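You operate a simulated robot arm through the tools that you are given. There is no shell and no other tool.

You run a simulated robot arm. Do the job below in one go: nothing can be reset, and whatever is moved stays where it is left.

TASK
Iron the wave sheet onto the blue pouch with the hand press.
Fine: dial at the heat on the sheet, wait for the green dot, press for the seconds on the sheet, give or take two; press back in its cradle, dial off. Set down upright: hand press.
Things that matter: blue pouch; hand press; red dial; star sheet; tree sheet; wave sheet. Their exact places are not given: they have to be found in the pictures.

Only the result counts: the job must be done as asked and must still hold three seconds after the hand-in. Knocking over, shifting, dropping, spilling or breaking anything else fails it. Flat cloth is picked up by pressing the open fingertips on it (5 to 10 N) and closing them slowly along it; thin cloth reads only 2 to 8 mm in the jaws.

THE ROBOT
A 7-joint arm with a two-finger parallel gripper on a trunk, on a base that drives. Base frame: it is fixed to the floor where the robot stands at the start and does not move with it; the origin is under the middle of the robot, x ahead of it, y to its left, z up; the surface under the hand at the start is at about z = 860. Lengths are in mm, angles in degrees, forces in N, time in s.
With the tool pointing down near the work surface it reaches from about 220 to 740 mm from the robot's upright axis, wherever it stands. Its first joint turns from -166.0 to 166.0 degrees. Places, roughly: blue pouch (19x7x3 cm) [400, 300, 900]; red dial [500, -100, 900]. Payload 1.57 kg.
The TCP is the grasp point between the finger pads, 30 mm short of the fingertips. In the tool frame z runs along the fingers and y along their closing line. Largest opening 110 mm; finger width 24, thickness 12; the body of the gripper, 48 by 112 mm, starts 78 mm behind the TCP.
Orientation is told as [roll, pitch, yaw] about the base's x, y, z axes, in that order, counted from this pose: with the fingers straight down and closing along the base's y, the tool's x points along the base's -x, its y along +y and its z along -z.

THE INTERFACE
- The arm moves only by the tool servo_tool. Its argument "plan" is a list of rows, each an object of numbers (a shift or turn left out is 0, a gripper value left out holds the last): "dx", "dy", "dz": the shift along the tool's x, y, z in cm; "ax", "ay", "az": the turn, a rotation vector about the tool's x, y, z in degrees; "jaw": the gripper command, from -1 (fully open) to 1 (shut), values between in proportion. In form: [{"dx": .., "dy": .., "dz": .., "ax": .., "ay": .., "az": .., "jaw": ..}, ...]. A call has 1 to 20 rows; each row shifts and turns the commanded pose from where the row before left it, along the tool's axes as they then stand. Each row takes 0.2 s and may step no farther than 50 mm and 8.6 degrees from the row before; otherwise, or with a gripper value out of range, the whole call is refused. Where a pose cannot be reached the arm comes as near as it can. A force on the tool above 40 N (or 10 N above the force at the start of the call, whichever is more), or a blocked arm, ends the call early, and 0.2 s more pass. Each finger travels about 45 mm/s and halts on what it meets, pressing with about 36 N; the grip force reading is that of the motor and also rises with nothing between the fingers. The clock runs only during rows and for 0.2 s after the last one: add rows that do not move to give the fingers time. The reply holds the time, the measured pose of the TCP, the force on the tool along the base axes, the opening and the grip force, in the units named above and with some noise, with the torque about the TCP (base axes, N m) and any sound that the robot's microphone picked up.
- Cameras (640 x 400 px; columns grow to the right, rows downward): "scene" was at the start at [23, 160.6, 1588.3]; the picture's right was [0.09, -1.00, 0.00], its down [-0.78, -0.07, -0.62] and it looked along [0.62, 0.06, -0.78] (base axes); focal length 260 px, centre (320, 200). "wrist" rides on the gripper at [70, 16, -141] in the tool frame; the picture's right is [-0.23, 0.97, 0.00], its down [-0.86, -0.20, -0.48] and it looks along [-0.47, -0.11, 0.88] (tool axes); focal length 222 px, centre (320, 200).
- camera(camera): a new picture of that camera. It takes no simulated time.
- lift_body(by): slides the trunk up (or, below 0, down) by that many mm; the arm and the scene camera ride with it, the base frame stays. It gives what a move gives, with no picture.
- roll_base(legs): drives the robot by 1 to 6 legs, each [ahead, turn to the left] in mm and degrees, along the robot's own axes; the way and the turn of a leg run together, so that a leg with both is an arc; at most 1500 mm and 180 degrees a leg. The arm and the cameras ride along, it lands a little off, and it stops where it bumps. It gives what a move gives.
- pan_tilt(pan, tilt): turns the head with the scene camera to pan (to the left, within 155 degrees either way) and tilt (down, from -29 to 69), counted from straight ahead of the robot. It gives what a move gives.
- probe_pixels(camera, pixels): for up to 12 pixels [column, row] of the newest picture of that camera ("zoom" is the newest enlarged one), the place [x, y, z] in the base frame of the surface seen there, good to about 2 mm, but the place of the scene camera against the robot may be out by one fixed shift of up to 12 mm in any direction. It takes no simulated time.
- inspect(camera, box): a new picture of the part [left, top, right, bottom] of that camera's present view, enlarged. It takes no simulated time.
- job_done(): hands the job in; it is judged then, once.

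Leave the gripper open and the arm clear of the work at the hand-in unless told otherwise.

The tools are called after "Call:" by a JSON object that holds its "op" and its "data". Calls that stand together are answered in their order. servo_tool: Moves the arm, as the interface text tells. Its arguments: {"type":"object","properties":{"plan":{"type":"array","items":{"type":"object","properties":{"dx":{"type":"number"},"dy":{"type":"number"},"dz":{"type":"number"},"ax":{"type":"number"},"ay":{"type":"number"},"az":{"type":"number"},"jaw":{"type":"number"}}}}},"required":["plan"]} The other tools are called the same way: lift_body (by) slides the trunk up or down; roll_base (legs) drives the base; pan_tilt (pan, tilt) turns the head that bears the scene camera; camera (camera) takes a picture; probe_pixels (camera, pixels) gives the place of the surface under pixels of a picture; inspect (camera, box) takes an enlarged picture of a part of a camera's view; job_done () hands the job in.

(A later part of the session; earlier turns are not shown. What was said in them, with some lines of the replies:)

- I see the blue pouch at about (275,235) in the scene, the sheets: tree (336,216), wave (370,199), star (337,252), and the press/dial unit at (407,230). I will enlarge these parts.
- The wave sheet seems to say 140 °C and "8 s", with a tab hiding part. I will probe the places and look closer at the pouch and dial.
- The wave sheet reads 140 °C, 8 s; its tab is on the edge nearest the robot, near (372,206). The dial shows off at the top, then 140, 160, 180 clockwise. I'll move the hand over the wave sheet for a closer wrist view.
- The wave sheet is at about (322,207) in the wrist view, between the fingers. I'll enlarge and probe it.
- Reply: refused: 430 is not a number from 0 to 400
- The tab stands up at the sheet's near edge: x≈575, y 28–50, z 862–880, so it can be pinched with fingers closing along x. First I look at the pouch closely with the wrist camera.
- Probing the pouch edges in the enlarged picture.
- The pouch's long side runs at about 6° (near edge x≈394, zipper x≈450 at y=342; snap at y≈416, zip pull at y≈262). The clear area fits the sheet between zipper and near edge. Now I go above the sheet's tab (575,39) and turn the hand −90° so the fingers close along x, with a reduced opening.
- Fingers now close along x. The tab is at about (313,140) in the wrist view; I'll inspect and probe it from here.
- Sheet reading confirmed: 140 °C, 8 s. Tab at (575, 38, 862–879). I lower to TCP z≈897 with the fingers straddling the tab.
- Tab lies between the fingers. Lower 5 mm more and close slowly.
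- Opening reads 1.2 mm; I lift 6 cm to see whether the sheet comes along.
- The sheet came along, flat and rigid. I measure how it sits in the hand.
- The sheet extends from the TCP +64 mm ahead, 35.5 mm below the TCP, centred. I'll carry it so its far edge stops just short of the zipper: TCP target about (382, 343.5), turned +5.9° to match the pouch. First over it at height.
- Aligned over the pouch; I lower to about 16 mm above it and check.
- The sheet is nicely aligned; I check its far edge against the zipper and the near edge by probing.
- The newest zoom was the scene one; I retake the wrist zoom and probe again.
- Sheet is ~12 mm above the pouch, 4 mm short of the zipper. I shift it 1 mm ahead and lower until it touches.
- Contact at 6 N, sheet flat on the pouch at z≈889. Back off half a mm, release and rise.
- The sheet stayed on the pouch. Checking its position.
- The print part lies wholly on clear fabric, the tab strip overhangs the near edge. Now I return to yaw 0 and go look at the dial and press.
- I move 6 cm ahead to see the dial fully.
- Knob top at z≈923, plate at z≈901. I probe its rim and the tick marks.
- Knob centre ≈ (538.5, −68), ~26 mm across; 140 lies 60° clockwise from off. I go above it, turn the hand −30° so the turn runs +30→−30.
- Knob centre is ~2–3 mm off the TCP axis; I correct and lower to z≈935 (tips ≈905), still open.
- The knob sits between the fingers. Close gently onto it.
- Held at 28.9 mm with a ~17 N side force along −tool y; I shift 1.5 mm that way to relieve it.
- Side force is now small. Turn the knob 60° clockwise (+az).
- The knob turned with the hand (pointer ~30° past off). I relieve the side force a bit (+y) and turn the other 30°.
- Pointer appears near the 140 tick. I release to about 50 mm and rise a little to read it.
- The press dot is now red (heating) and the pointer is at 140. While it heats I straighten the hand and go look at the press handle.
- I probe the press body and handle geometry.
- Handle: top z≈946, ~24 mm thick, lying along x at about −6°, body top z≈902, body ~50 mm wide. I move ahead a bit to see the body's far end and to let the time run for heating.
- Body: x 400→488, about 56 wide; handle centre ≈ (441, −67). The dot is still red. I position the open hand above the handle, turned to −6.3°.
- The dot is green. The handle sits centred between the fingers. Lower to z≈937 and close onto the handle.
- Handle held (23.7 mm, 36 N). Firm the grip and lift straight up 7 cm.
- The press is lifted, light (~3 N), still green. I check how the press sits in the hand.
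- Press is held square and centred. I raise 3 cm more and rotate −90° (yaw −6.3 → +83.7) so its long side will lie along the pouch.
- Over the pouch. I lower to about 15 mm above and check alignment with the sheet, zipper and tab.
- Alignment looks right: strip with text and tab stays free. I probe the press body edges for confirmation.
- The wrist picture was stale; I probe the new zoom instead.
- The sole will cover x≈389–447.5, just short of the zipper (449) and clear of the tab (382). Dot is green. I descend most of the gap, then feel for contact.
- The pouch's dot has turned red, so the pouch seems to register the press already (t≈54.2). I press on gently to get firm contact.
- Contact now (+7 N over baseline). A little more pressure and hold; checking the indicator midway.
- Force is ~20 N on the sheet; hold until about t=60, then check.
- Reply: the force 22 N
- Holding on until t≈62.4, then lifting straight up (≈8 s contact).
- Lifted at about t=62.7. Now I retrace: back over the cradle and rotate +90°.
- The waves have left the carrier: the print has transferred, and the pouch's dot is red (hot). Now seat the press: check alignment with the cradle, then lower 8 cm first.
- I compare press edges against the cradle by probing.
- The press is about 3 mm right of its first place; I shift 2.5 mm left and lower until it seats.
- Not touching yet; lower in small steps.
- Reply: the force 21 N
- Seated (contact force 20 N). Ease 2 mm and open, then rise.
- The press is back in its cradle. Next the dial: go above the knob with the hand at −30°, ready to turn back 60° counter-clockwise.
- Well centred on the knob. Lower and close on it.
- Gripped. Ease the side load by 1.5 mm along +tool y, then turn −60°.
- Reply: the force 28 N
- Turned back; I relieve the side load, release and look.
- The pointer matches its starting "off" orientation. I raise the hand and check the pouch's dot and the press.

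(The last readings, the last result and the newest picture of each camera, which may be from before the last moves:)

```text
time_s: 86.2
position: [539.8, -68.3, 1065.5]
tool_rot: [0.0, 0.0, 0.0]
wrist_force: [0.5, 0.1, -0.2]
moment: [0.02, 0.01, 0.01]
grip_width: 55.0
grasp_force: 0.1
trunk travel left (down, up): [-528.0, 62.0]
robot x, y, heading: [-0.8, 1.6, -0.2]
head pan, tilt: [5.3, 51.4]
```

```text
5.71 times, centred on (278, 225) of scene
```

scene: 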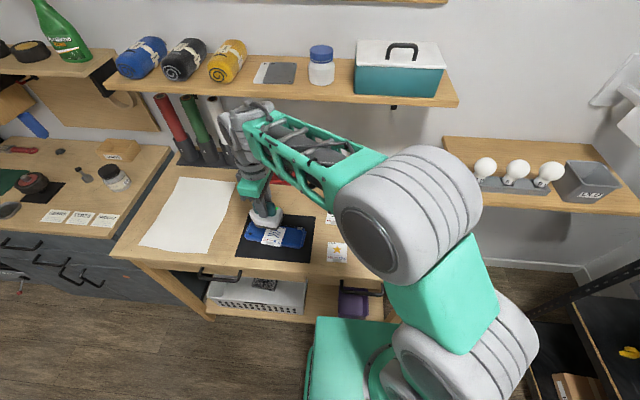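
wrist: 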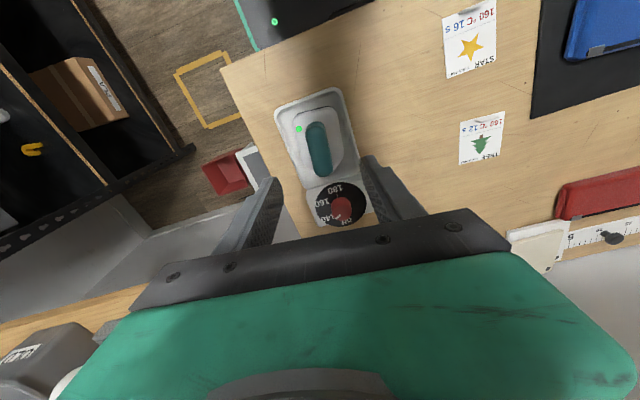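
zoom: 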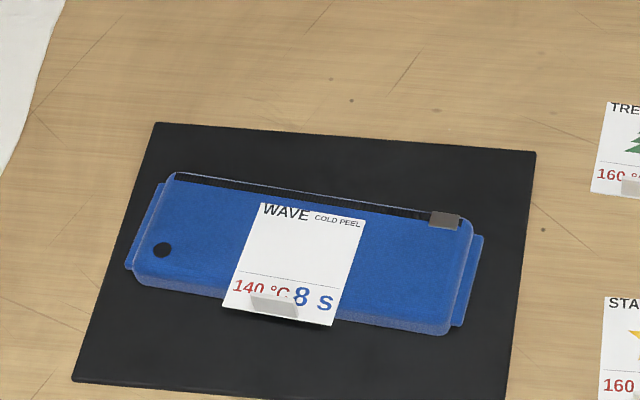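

The pouch's dot has gone dark (cool) and the dial is off. The sheet says COLD PEEL and its waves have transferred, so now I take the cooled carrier off by its tab. First go above the tab with yaw 84°.

Call:
{"op": "servo_tool", "data": {"plan": [{"az": -8.4, "jaw": 0.3}, {"az": -8.4}, {"az": -8.4}, {"az": -8.4}, {"az": -8.4}, {"az": -8.4}, {"az": -8.4}, {"az": -8.4}, {"az": -8.4}, {"az": -8.4}, {}]}}

Call:
{"op": "servo_tool", "data": {"plan": [{"dx": -3.94, "dy": 1.98}, {"dx": -3.94, "dy": 1.98}, {"dx": -3.94, "dy": 1.98}, {"dx": -3.94, "dy": 1.98}, {"dx": -3.94, "dy": 1.98}, {"dx": -3.94, "dy": 1.98}, {"dx": -3.94, "dy": 1.98}, {"dx": -3.94, "dy": 1.98}, {"dx": -3.94, "dy": 1.98}, {"dx": -3.94, "dy": 1.98}, {"dz": 3}, {"dz": 3}, {}, {}]}}

Call:
{"op": "inspect", "data": {"camera": "wrist", "box": [240, 70, 380, 200]}}

Call:
{"op": "inspect", "data": {"camera": "scene", "box": [370, 190, 440, 270]}}

```text
time_s: 88.6
position: [539.8, -68.8, 1064.3]
tool_rot: [0.0, 0.1, 84.0]
wrist_force: [0.2, 0.1, 0.1]
moment: [0.0, -0.01, -0.06]
grip_width: 38.5
grasp_force: 0.0
trunk travel left (down, up): [-528.0, 62.0]
robot x, y, heading: [-1.0, 2.5, -0.1]
head pan, tilt: [5.3, 51.4]
```

```text
time_s: 91.6
position: [383.6, 341.7, 1002.9]
tool_rot: [0.1, -0.1, 83.9]
wrist_force: [0.4, 0.3, 0.1]
moment: [-0.02, 0.03, 0.03]
grip_width: 38.6
grasp_force: 0.0
trunk travel left (down, up): [-528.0, 62.0]
robot x, y, heading: [4.0, 0.3, -0.2]
head pan, tilt: [5.3, 51.4]
```

```text
3.08 times, centred on (310, 135) of wrist
```

zoom: 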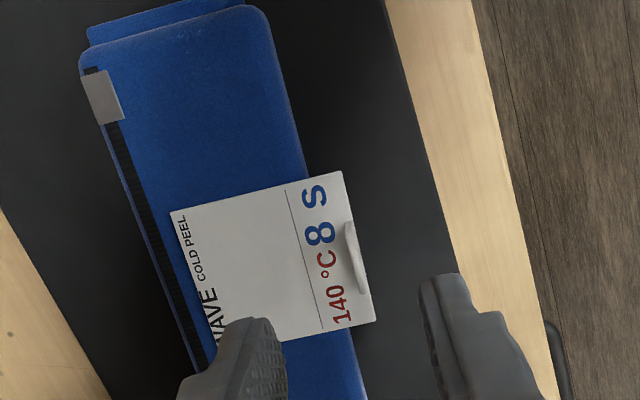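

```text
5.00 times, centred on (405, 230) of scene
```

zoom: 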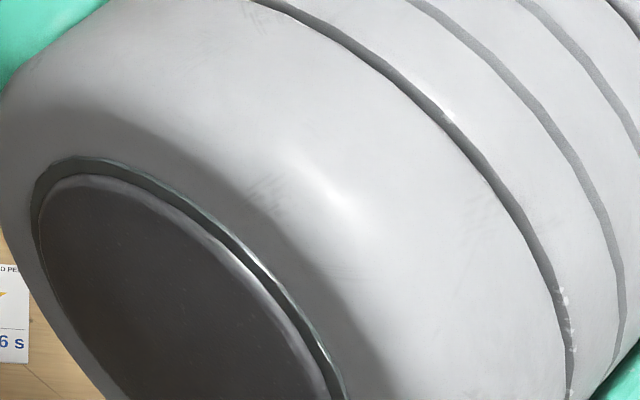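

The carrier is blank of waves. I probe the tab's present place.

Call:
{"op": "inspect", "data": {"camera": "wrist", "box": [240, 70, 380, 200]}}

Call:
{"op": "probe_pixels", "data": {"camera": "zoom", "pixels": [[347, 225], [356, 260], [366, 292], [343, 240], [352, 275], [177, 215], [338, 176], [220, 340], [372, 318]]}}

```text
3.08 times, centred on (310, 135) of wrist
```

zoom: 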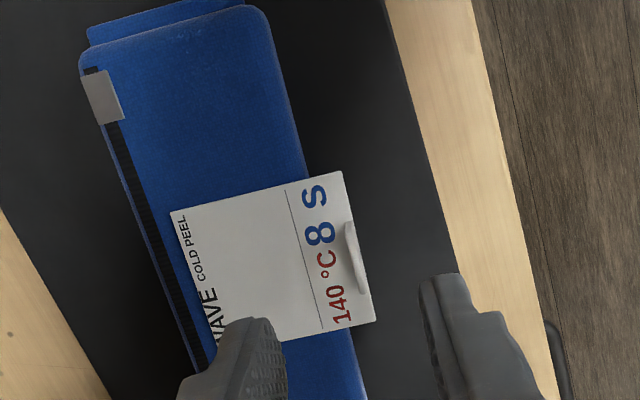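

```text
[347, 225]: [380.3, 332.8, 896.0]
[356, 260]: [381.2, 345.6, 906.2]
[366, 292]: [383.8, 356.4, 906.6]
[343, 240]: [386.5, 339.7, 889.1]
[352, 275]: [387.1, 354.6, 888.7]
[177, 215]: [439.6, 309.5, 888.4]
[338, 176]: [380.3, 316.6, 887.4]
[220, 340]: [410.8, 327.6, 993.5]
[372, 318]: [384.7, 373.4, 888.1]
```

Tab at (382, 345, 889–907). Lower with the fingers straddling it, then close.

Call:
{"op": "servo_tool", "data": {"plan": [{"dx": -0.14, "dy": 0.11, "dz": 2.5}, {"dz": 2.5}, {"dz": 2}, {"dz": 0.7}, {}, {"jaw": 0.5}, {"jaw": 0.7}, {"jaw": 0.85}, {"jaw": 1}, {}, {}]}}

Call:
{"op": "inspect", "data": {"camera": "wrist", "box": [200, 60, 360, 220]}}

```text
time_s: 94.0
position: [382.2, 343.3, 927.2]
tool_rot: [0.0, 0.0, 84.0]
wrist_force: [-0.3, 0.2, 0.4]
moment: [0.02, -0.02, 0.01]
grip_width: 1.5
grasp_force: 23.5
trunk travel left (down, up): [-528.0, 62.0]
robot x, y, heading: [-2.5, 1.4, -0.2]
head pan, tilt: [5.3, 51.4]
```

```text
2.50 times, centred on (280, 140) of wrist
```

zoom: 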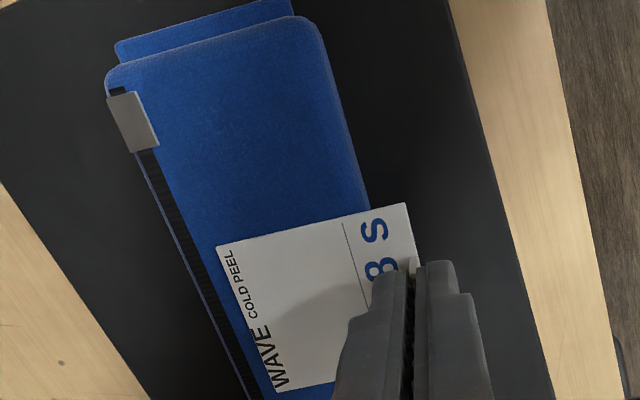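

Tab held. I lift slowly by 6 mm and watch the force and the pouch.

Call:
{"op": "servo_tool", "data": {"plan": [{"dz": -0.2}, {"dz": -0.2}, {"dz": -0.2}, {}]}}

Call:
{"op": "inspect", "data": {"camera": "wrist", "box": [200, 60, 360, 220]}}

Call:
{"op": "probe_pixels", "data": {"camera": "zoom", "pixels": [[225, 255], [300, 240], [280, 380], [240, 190], [200, 100], [395, 212]]}}

```text
time_s: 95.0
position: [381.9, 344.5, 933.9]
tool_rot: [0.1, 0.0, 84.0]
wrist_force: [-0.5, 0.2, -0.4]
moment: [-0.03, 0.0, 0.0]
grip_width: 1.5
grasp_force: 23.2
trunk travel left (down, up): [-528.0, 62.0]
robot x, y, heading: [1.3, 0.9, 0.1]
head pan, tilt: [5.3, 51.4]
```

```text
2.50 times, centred on (280, 140) of wrist
```

zoom: 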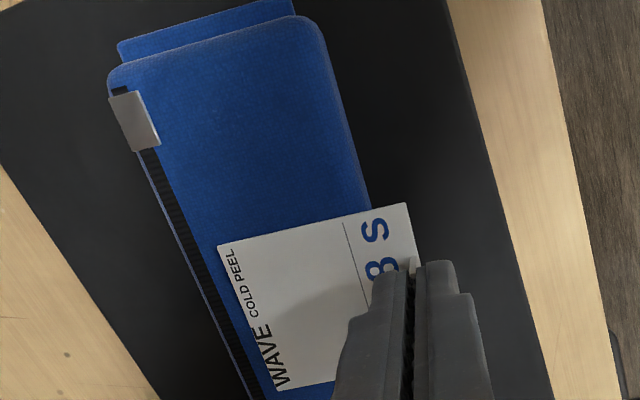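

```text
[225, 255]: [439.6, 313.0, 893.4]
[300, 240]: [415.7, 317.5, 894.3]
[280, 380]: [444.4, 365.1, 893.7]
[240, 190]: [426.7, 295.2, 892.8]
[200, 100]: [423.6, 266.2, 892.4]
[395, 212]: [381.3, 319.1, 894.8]
```

The pouch seems to have risen with the sheet (top z ≈ 892 against 887 before). I check from the scene camera.

Call:
{"op": "inspect", "data": {"camera": "scene", "box": [230, 190, 326, 260]}}

Call:
{"op": "probe_pixels", "data": {"camera": "zoom", "pixels": [[420, 270], [440, 290], [180, 250], [160, 249], [500, 350], [110, 340]]}}

```text
5.71 times, centred on (278, 225) of scene
```

zoom: 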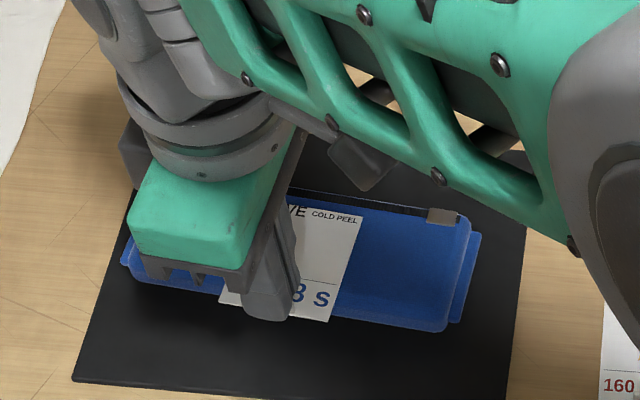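

```text
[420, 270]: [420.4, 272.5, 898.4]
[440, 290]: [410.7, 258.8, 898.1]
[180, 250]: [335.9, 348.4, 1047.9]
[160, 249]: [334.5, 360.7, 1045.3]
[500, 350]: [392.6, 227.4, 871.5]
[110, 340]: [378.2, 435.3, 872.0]
```

The pouch is bonded to the sheet and rose 6 mm with it. I set it straight back down.

Call:
{"op": "servo_tool", "data": {"plan": [{"dz": 0.2}, {"dz": 0.2}, {"dz": 0.2}, {}, {}]}}

Call:
{"op": "inspect", "data": {"camera": "wrist", "box": [200, 60, 360, 220]}}

Call:
{"op": "probe_pixels", "data": {"camera": "zoom", "pixels": [[225, 255], [300, 240], [280, 380], [240, 190], [200, 100], [395, 212]]}}

```text
time_s: 96.2
position: [380.7, 344.0, 926.9]
tool_rot: [-0.1, 0.0, 84.0]
wrist_force: [-1.7, -0.3, 5.6]
moment: [-0.05, 0.03, -0.03]
grip_width: 1.4
grasp_force: 23.8
trunk travel left (down, up): [-528.0, 62.0]
robot x, y, heading: [-2.0, -1.5, 0.1]
head pan, tilt: [5.3, 51.4]
```

```text
2.50 times, centred on (280, 140) of wrist
```

zoom: 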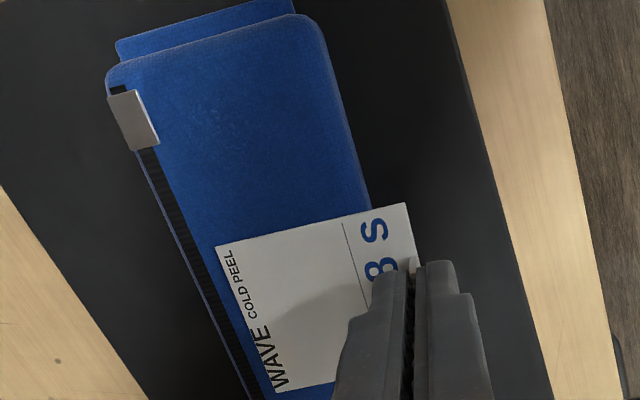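

```text
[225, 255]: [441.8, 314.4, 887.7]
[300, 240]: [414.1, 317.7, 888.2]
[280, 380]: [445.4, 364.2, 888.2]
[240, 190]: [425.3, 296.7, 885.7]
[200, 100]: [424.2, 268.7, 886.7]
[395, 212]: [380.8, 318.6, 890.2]
```

It's back down in the same place (z≈887). Perhaps it's not fully cold; I hold still for some seconds and then try a 4 mm tug once more.

Call:
{"op": "servo_tool", "data": {"plan": [{"dz": -0.05}, {}, {}, {}, {}, {}, {}, {}, {}, {}, {}, {}, {}, {}, {}, {}, {}, {}, {}, {}]}}

Call:
{"op": "servo_tool", "data": {"plan": [{}, {}, {}, {}, {}, {}, {}, {}, {}, {}, {}, {}, {}, {}, {}, {}, {}, {}, {}, {}]}}

Call:
{"op": "servo_tool", "data": {"plan": [{}, {}, {}, {}, {}, {}, {}, {}, {}, {}, {}, {}, {}, {}, {}, {}, {}, {}, {}, {}]}}

Call:
{"op": "servo_tool", "data": {"plan": [{"dz": -0.2}, {"dz": -0.3}, {}]}}

Call:
{"op": "inspect", "data": {"camera": "wrist", "box": [200, 60, 360, 220]}}

Call:
{"op": "probe_pixels", "data": {"camera": "zoom", "pixels": [[225, 255], [300, 240], [280, 380], [240, 190], [200, 100], [395, 212]]}}

```text
time_s: 100.4
position: [381.5, 344.4, 928.6]
tool_rot: [-0.1, 0.0, 84.0]
wrist_force: [0.0, -0.2, 0.8]
moment: [0.01, 0.01, 0.01]
grip_width: 1.0
grasp_force: 23.3
trunk travel left (down, up): [-528.0, 62.0]
robot x, y, heading: [-1.8, -4.7, -0.1]
head pan, tilt: [5.3, 51.4]
```

```text
time_s: 104.6
position: [381.3, 344.9, 926.5]
tool_rot: [0.0, -0.1, 84.0]
wrist_force: [0.8, 0.0, -0.5]
moment: [-0.01, 0.0, -0.02]
grip_width: 1.2
grasp_force: 22.5
trunk travel left (down, up): [-528.0, 62.0]
robot x, y, heading: [-1.6, 1.1, -0.0]
head pan, tilt: [5.3, 51.4]
```

```text
time_s: 108.8
position: [382.6, 344.6, 928.2]
tool_rot: [0.0, 0.0, 83.9]
wrist_force: [0.5, -0.4, 0.6]
moment: [-0.02, 0.02, 0.03]
grip_width: 1.7
grasp_force: 22.9
trunk travel left (down, up): [-528.0, 62.0]
robot x, y, heading: [-2.1, -2.8, 0.1]
head pan, tilt: [5.3, 51.4]
```

```text
time_s: 109.6
position: [381.3, 343.8, 933.5]
tool_rot: [0.0, -0.1, 84.1]
wrist_force: [0.0, 0.6, -0.9]
moment: [0.0, 0.03, 0.0]
grip_width: 1.5
grasp_force: 23.2
trunk travel left (down, up): [-528.0, 62.0]
robot x, y, heading: [-0.8, 4.3, 0.0]
head pan, tilt: [5.3, 51.4]
```

```text
2.50 times, centred on (280, 140) of wrist
```

zoom: 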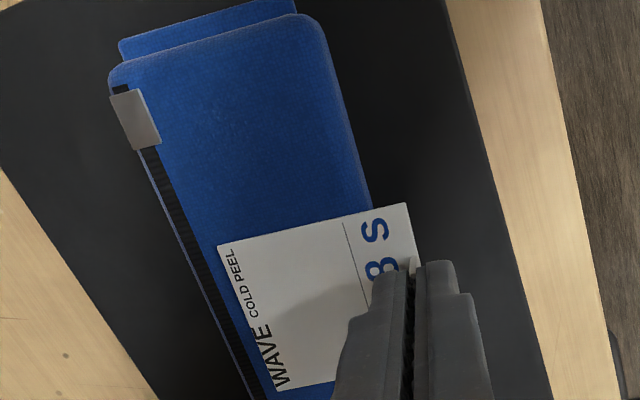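

```text
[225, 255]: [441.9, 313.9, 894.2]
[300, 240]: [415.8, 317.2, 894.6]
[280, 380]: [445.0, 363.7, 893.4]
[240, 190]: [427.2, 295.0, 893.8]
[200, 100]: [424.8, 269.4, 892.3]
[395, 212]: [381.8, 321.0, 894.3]
```

Still firmly bonded: the sheet is now part of the pouch, so it stays ironed on. I set it down again and release.

Call:
{"op": "servo_tool", "data": {"plan": [{"dz": 0.2}, {"dz": 0.2}, {"dz": 0.1}, {}, {}]}}

```text
time_s: 110.8
position: [382.4, 343.0, 927.9]
tool_rot: [0.0, 0.0, 84.0]
wrist_force: [-0.2, -1.2, -0.5]
moment: [-0.01, -0.02, 0.02]
grip_width: 1.5
grasp_force: 23.4
trunk travel left (down, up): [-528.0, 62.0]
robot x, y, heading: [-2.7, -1.8, -0.0]
head pan, tilt: [5.3, 51.4]
```

Call:
{"op": "servo_tool", "data": {"plan": [{"dz": 0.05}, {}, {}, {"jaw": 0.9}, {"jaw": 0.8}, {"jaw": 0.6}, {}, {}, {"dz": -1}, {"dz": -3}, {"dz": -4}, {"dz": -4}, {}]}}

Call:
{"op": "inspect", "data": {"camera": "wrist", "box": [230, 60, 350, 210]}}

Call:
{"op": "inspect", "data": {"camera": "scene", "box": [230, 190, 326, 260]}}

```text
time_s: 113.6
position: [384.4, 347.0, 1051.0]
tool_rot: [0.0, 0.0, 84.0]
wrist_force: [-0.3, 1.2, 0.7]
moment: [0.0, -0.02, 0.03]
grip_width: 21.7
grasp_force: 0.0
trunk travel left (down, up): [-528.0, 62.0]
robot x, y, heading: [-0.4, -1.2, -0.2]
head pan, tilt: [5.3, 51.4]
```

```text
2.67 times, centred on (290, 135) of wrist
```

zoom: 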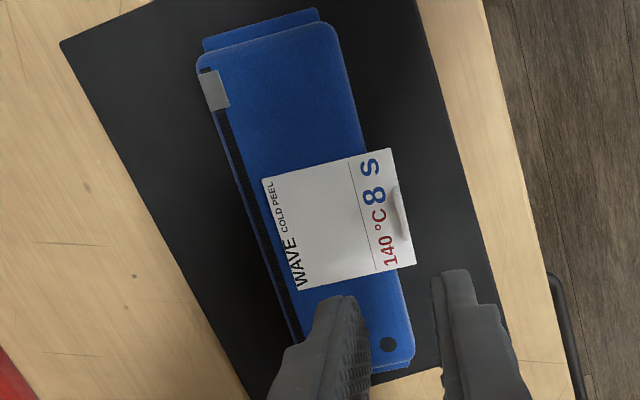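

```text
5.71 times, centred on (278, 225) of scene
```

zoom: 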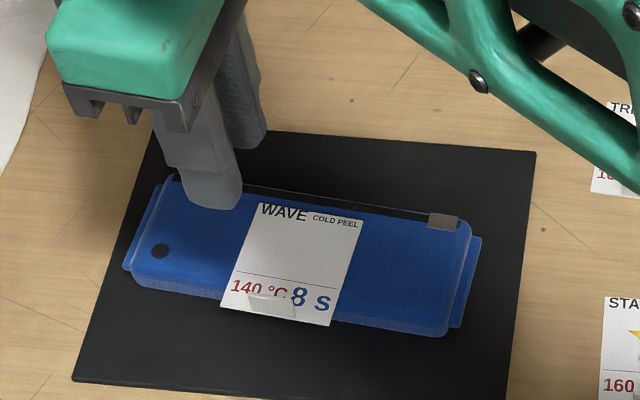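

Pouch and sheet lie flat together on the mat. I move the arm back to its clear starting pose with the gripper open and check everything, in particular the press.

Call:
{"op": "servo_tool", "data": {"plan": [{"az": 8.4, "jaw": -1}, {"az": 8.4}, {"az": 8.4}, {"az": 8.4}, {"az": 8.4}, {"az": 8.4}, {"az": 8.4}, {"az": 8.4}, {"az": 8.4}, {"az": 8.4}, {"dx": -1.28, "dy": -3.37, "dz": -2.87}, {"dx": -1.28, "dy": -3.37, "dz": -2.87}, {"dx": -1.28, "dy": -3.37, "dz": -2.87}, {"dx": -1.28, "dy": -3.37, "dz": -2.87}, {"dx": -1.28, "dy": -3.37, "dz": -2.87}, {"dx": -1.28, "dy": -3.37, "dz": -2.87}, {}]}}

Call:
{"op": "camera", "data": {"camera": "wrist"}}

Call:
{"op": "camera", "data": {"camera": "scene"}}

Call:
{"op": "inspect", "data": {"camera": "scene", "box": [380, 195, 430, 265]}}

Call:
{"op": "inspect", "data": {"camera": "wrist", "box": [170, 80, 290, 210]}}

```text
time_s: 117.2
position: [457.1, 139.0, 1221.7]
tool_rot: [0.0, 0.0, 0.0]
wrist_force: [0.2, 0.3, 0.7]
moment: [0.01, -0.03, 0.01]
grip_width: 110.0
grasp_force: 0.1
trunk travel left (down, up): [-528.0, 62.0]
robot x, y, heading: [0.6, 1.6, -0.2]
head pan, tilt: [5.3, 51.4]
```

```text
taken
```

wrist: 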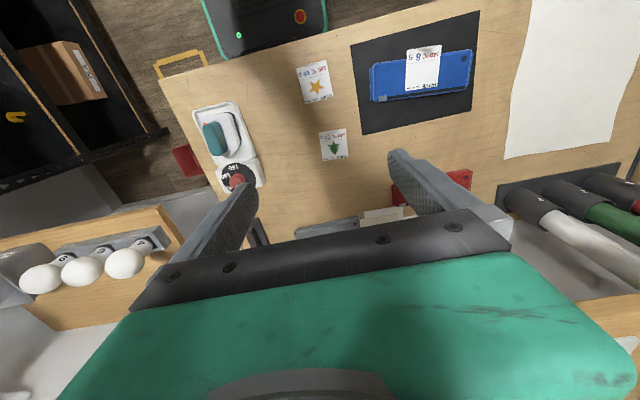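

```text
taken
```

scene: 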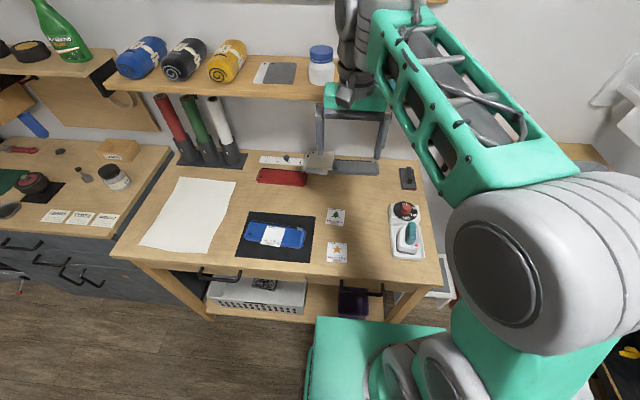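

```text
5.71 times, centred on (405, 230) of scene
```

zoom: 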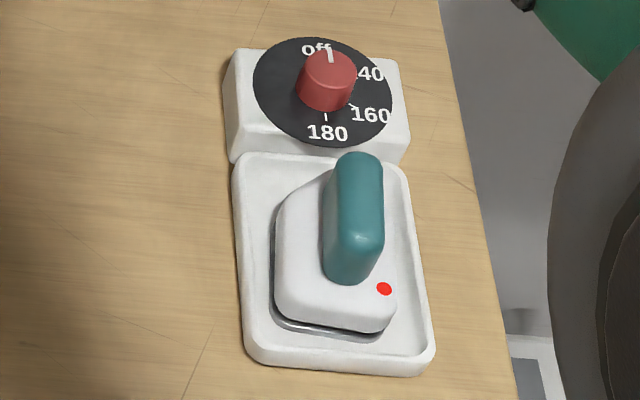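

```text
3.08 times, centred on (230, 145) of wrist
```

zoom: 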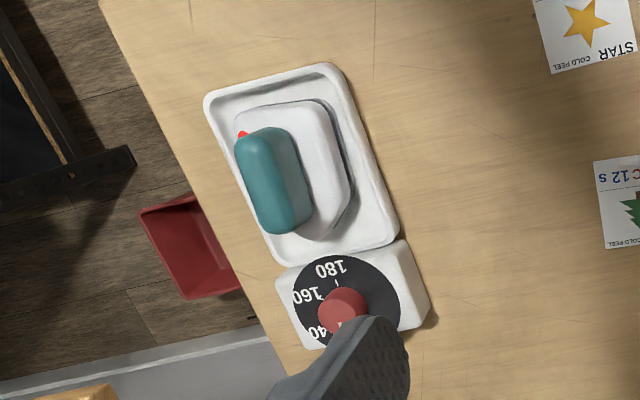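

Everything is in place: dial pointer at off, press upright in its cradle, wave sheet bonded on the pouch with the pouch's dot dark, the other sheets untouched, and the gripper open and clear. Handing in.

Call:
{"op": "job_done", "data": {}}

```text
The job is handed in.
```

The wave sheet is ironed onto the blue pouch. I handed the job in, and no verdict came back.

- **Settings:** the sheet reads 140 °C and 8 s. I set the dial to 140 and waited for the press's dot to turn green before lifting it.
- **Press:** the press was on the sheet for about 8 s, counted from first contact to lift-off, at up to about 25 N. It covered the whole print and stopped just short of the zipper. The waves are no longer on the sheet, so I take it the print went onto the pouch, though I never saw it under the sheet.
- **Afterwards:** the press stands upright in its cradle and the dial is back at off. The press's own dot was still red at the hand-in.
- **Cold peel:** the sheet is marked "COLD PEEL", so once the pouch's dot went dark I tugged the tab twice. Each time the pouch rose about 6 mm with the sheet and I set it straight back. The sheet was still stuck on, so I left it there. If the backing was meant to come off, that part is not done.
- **Everything else:** the star and tree sheets were not touched. The pouch may lie about 1 mm from where it was. The gripper is open and the arm is clear of the work.
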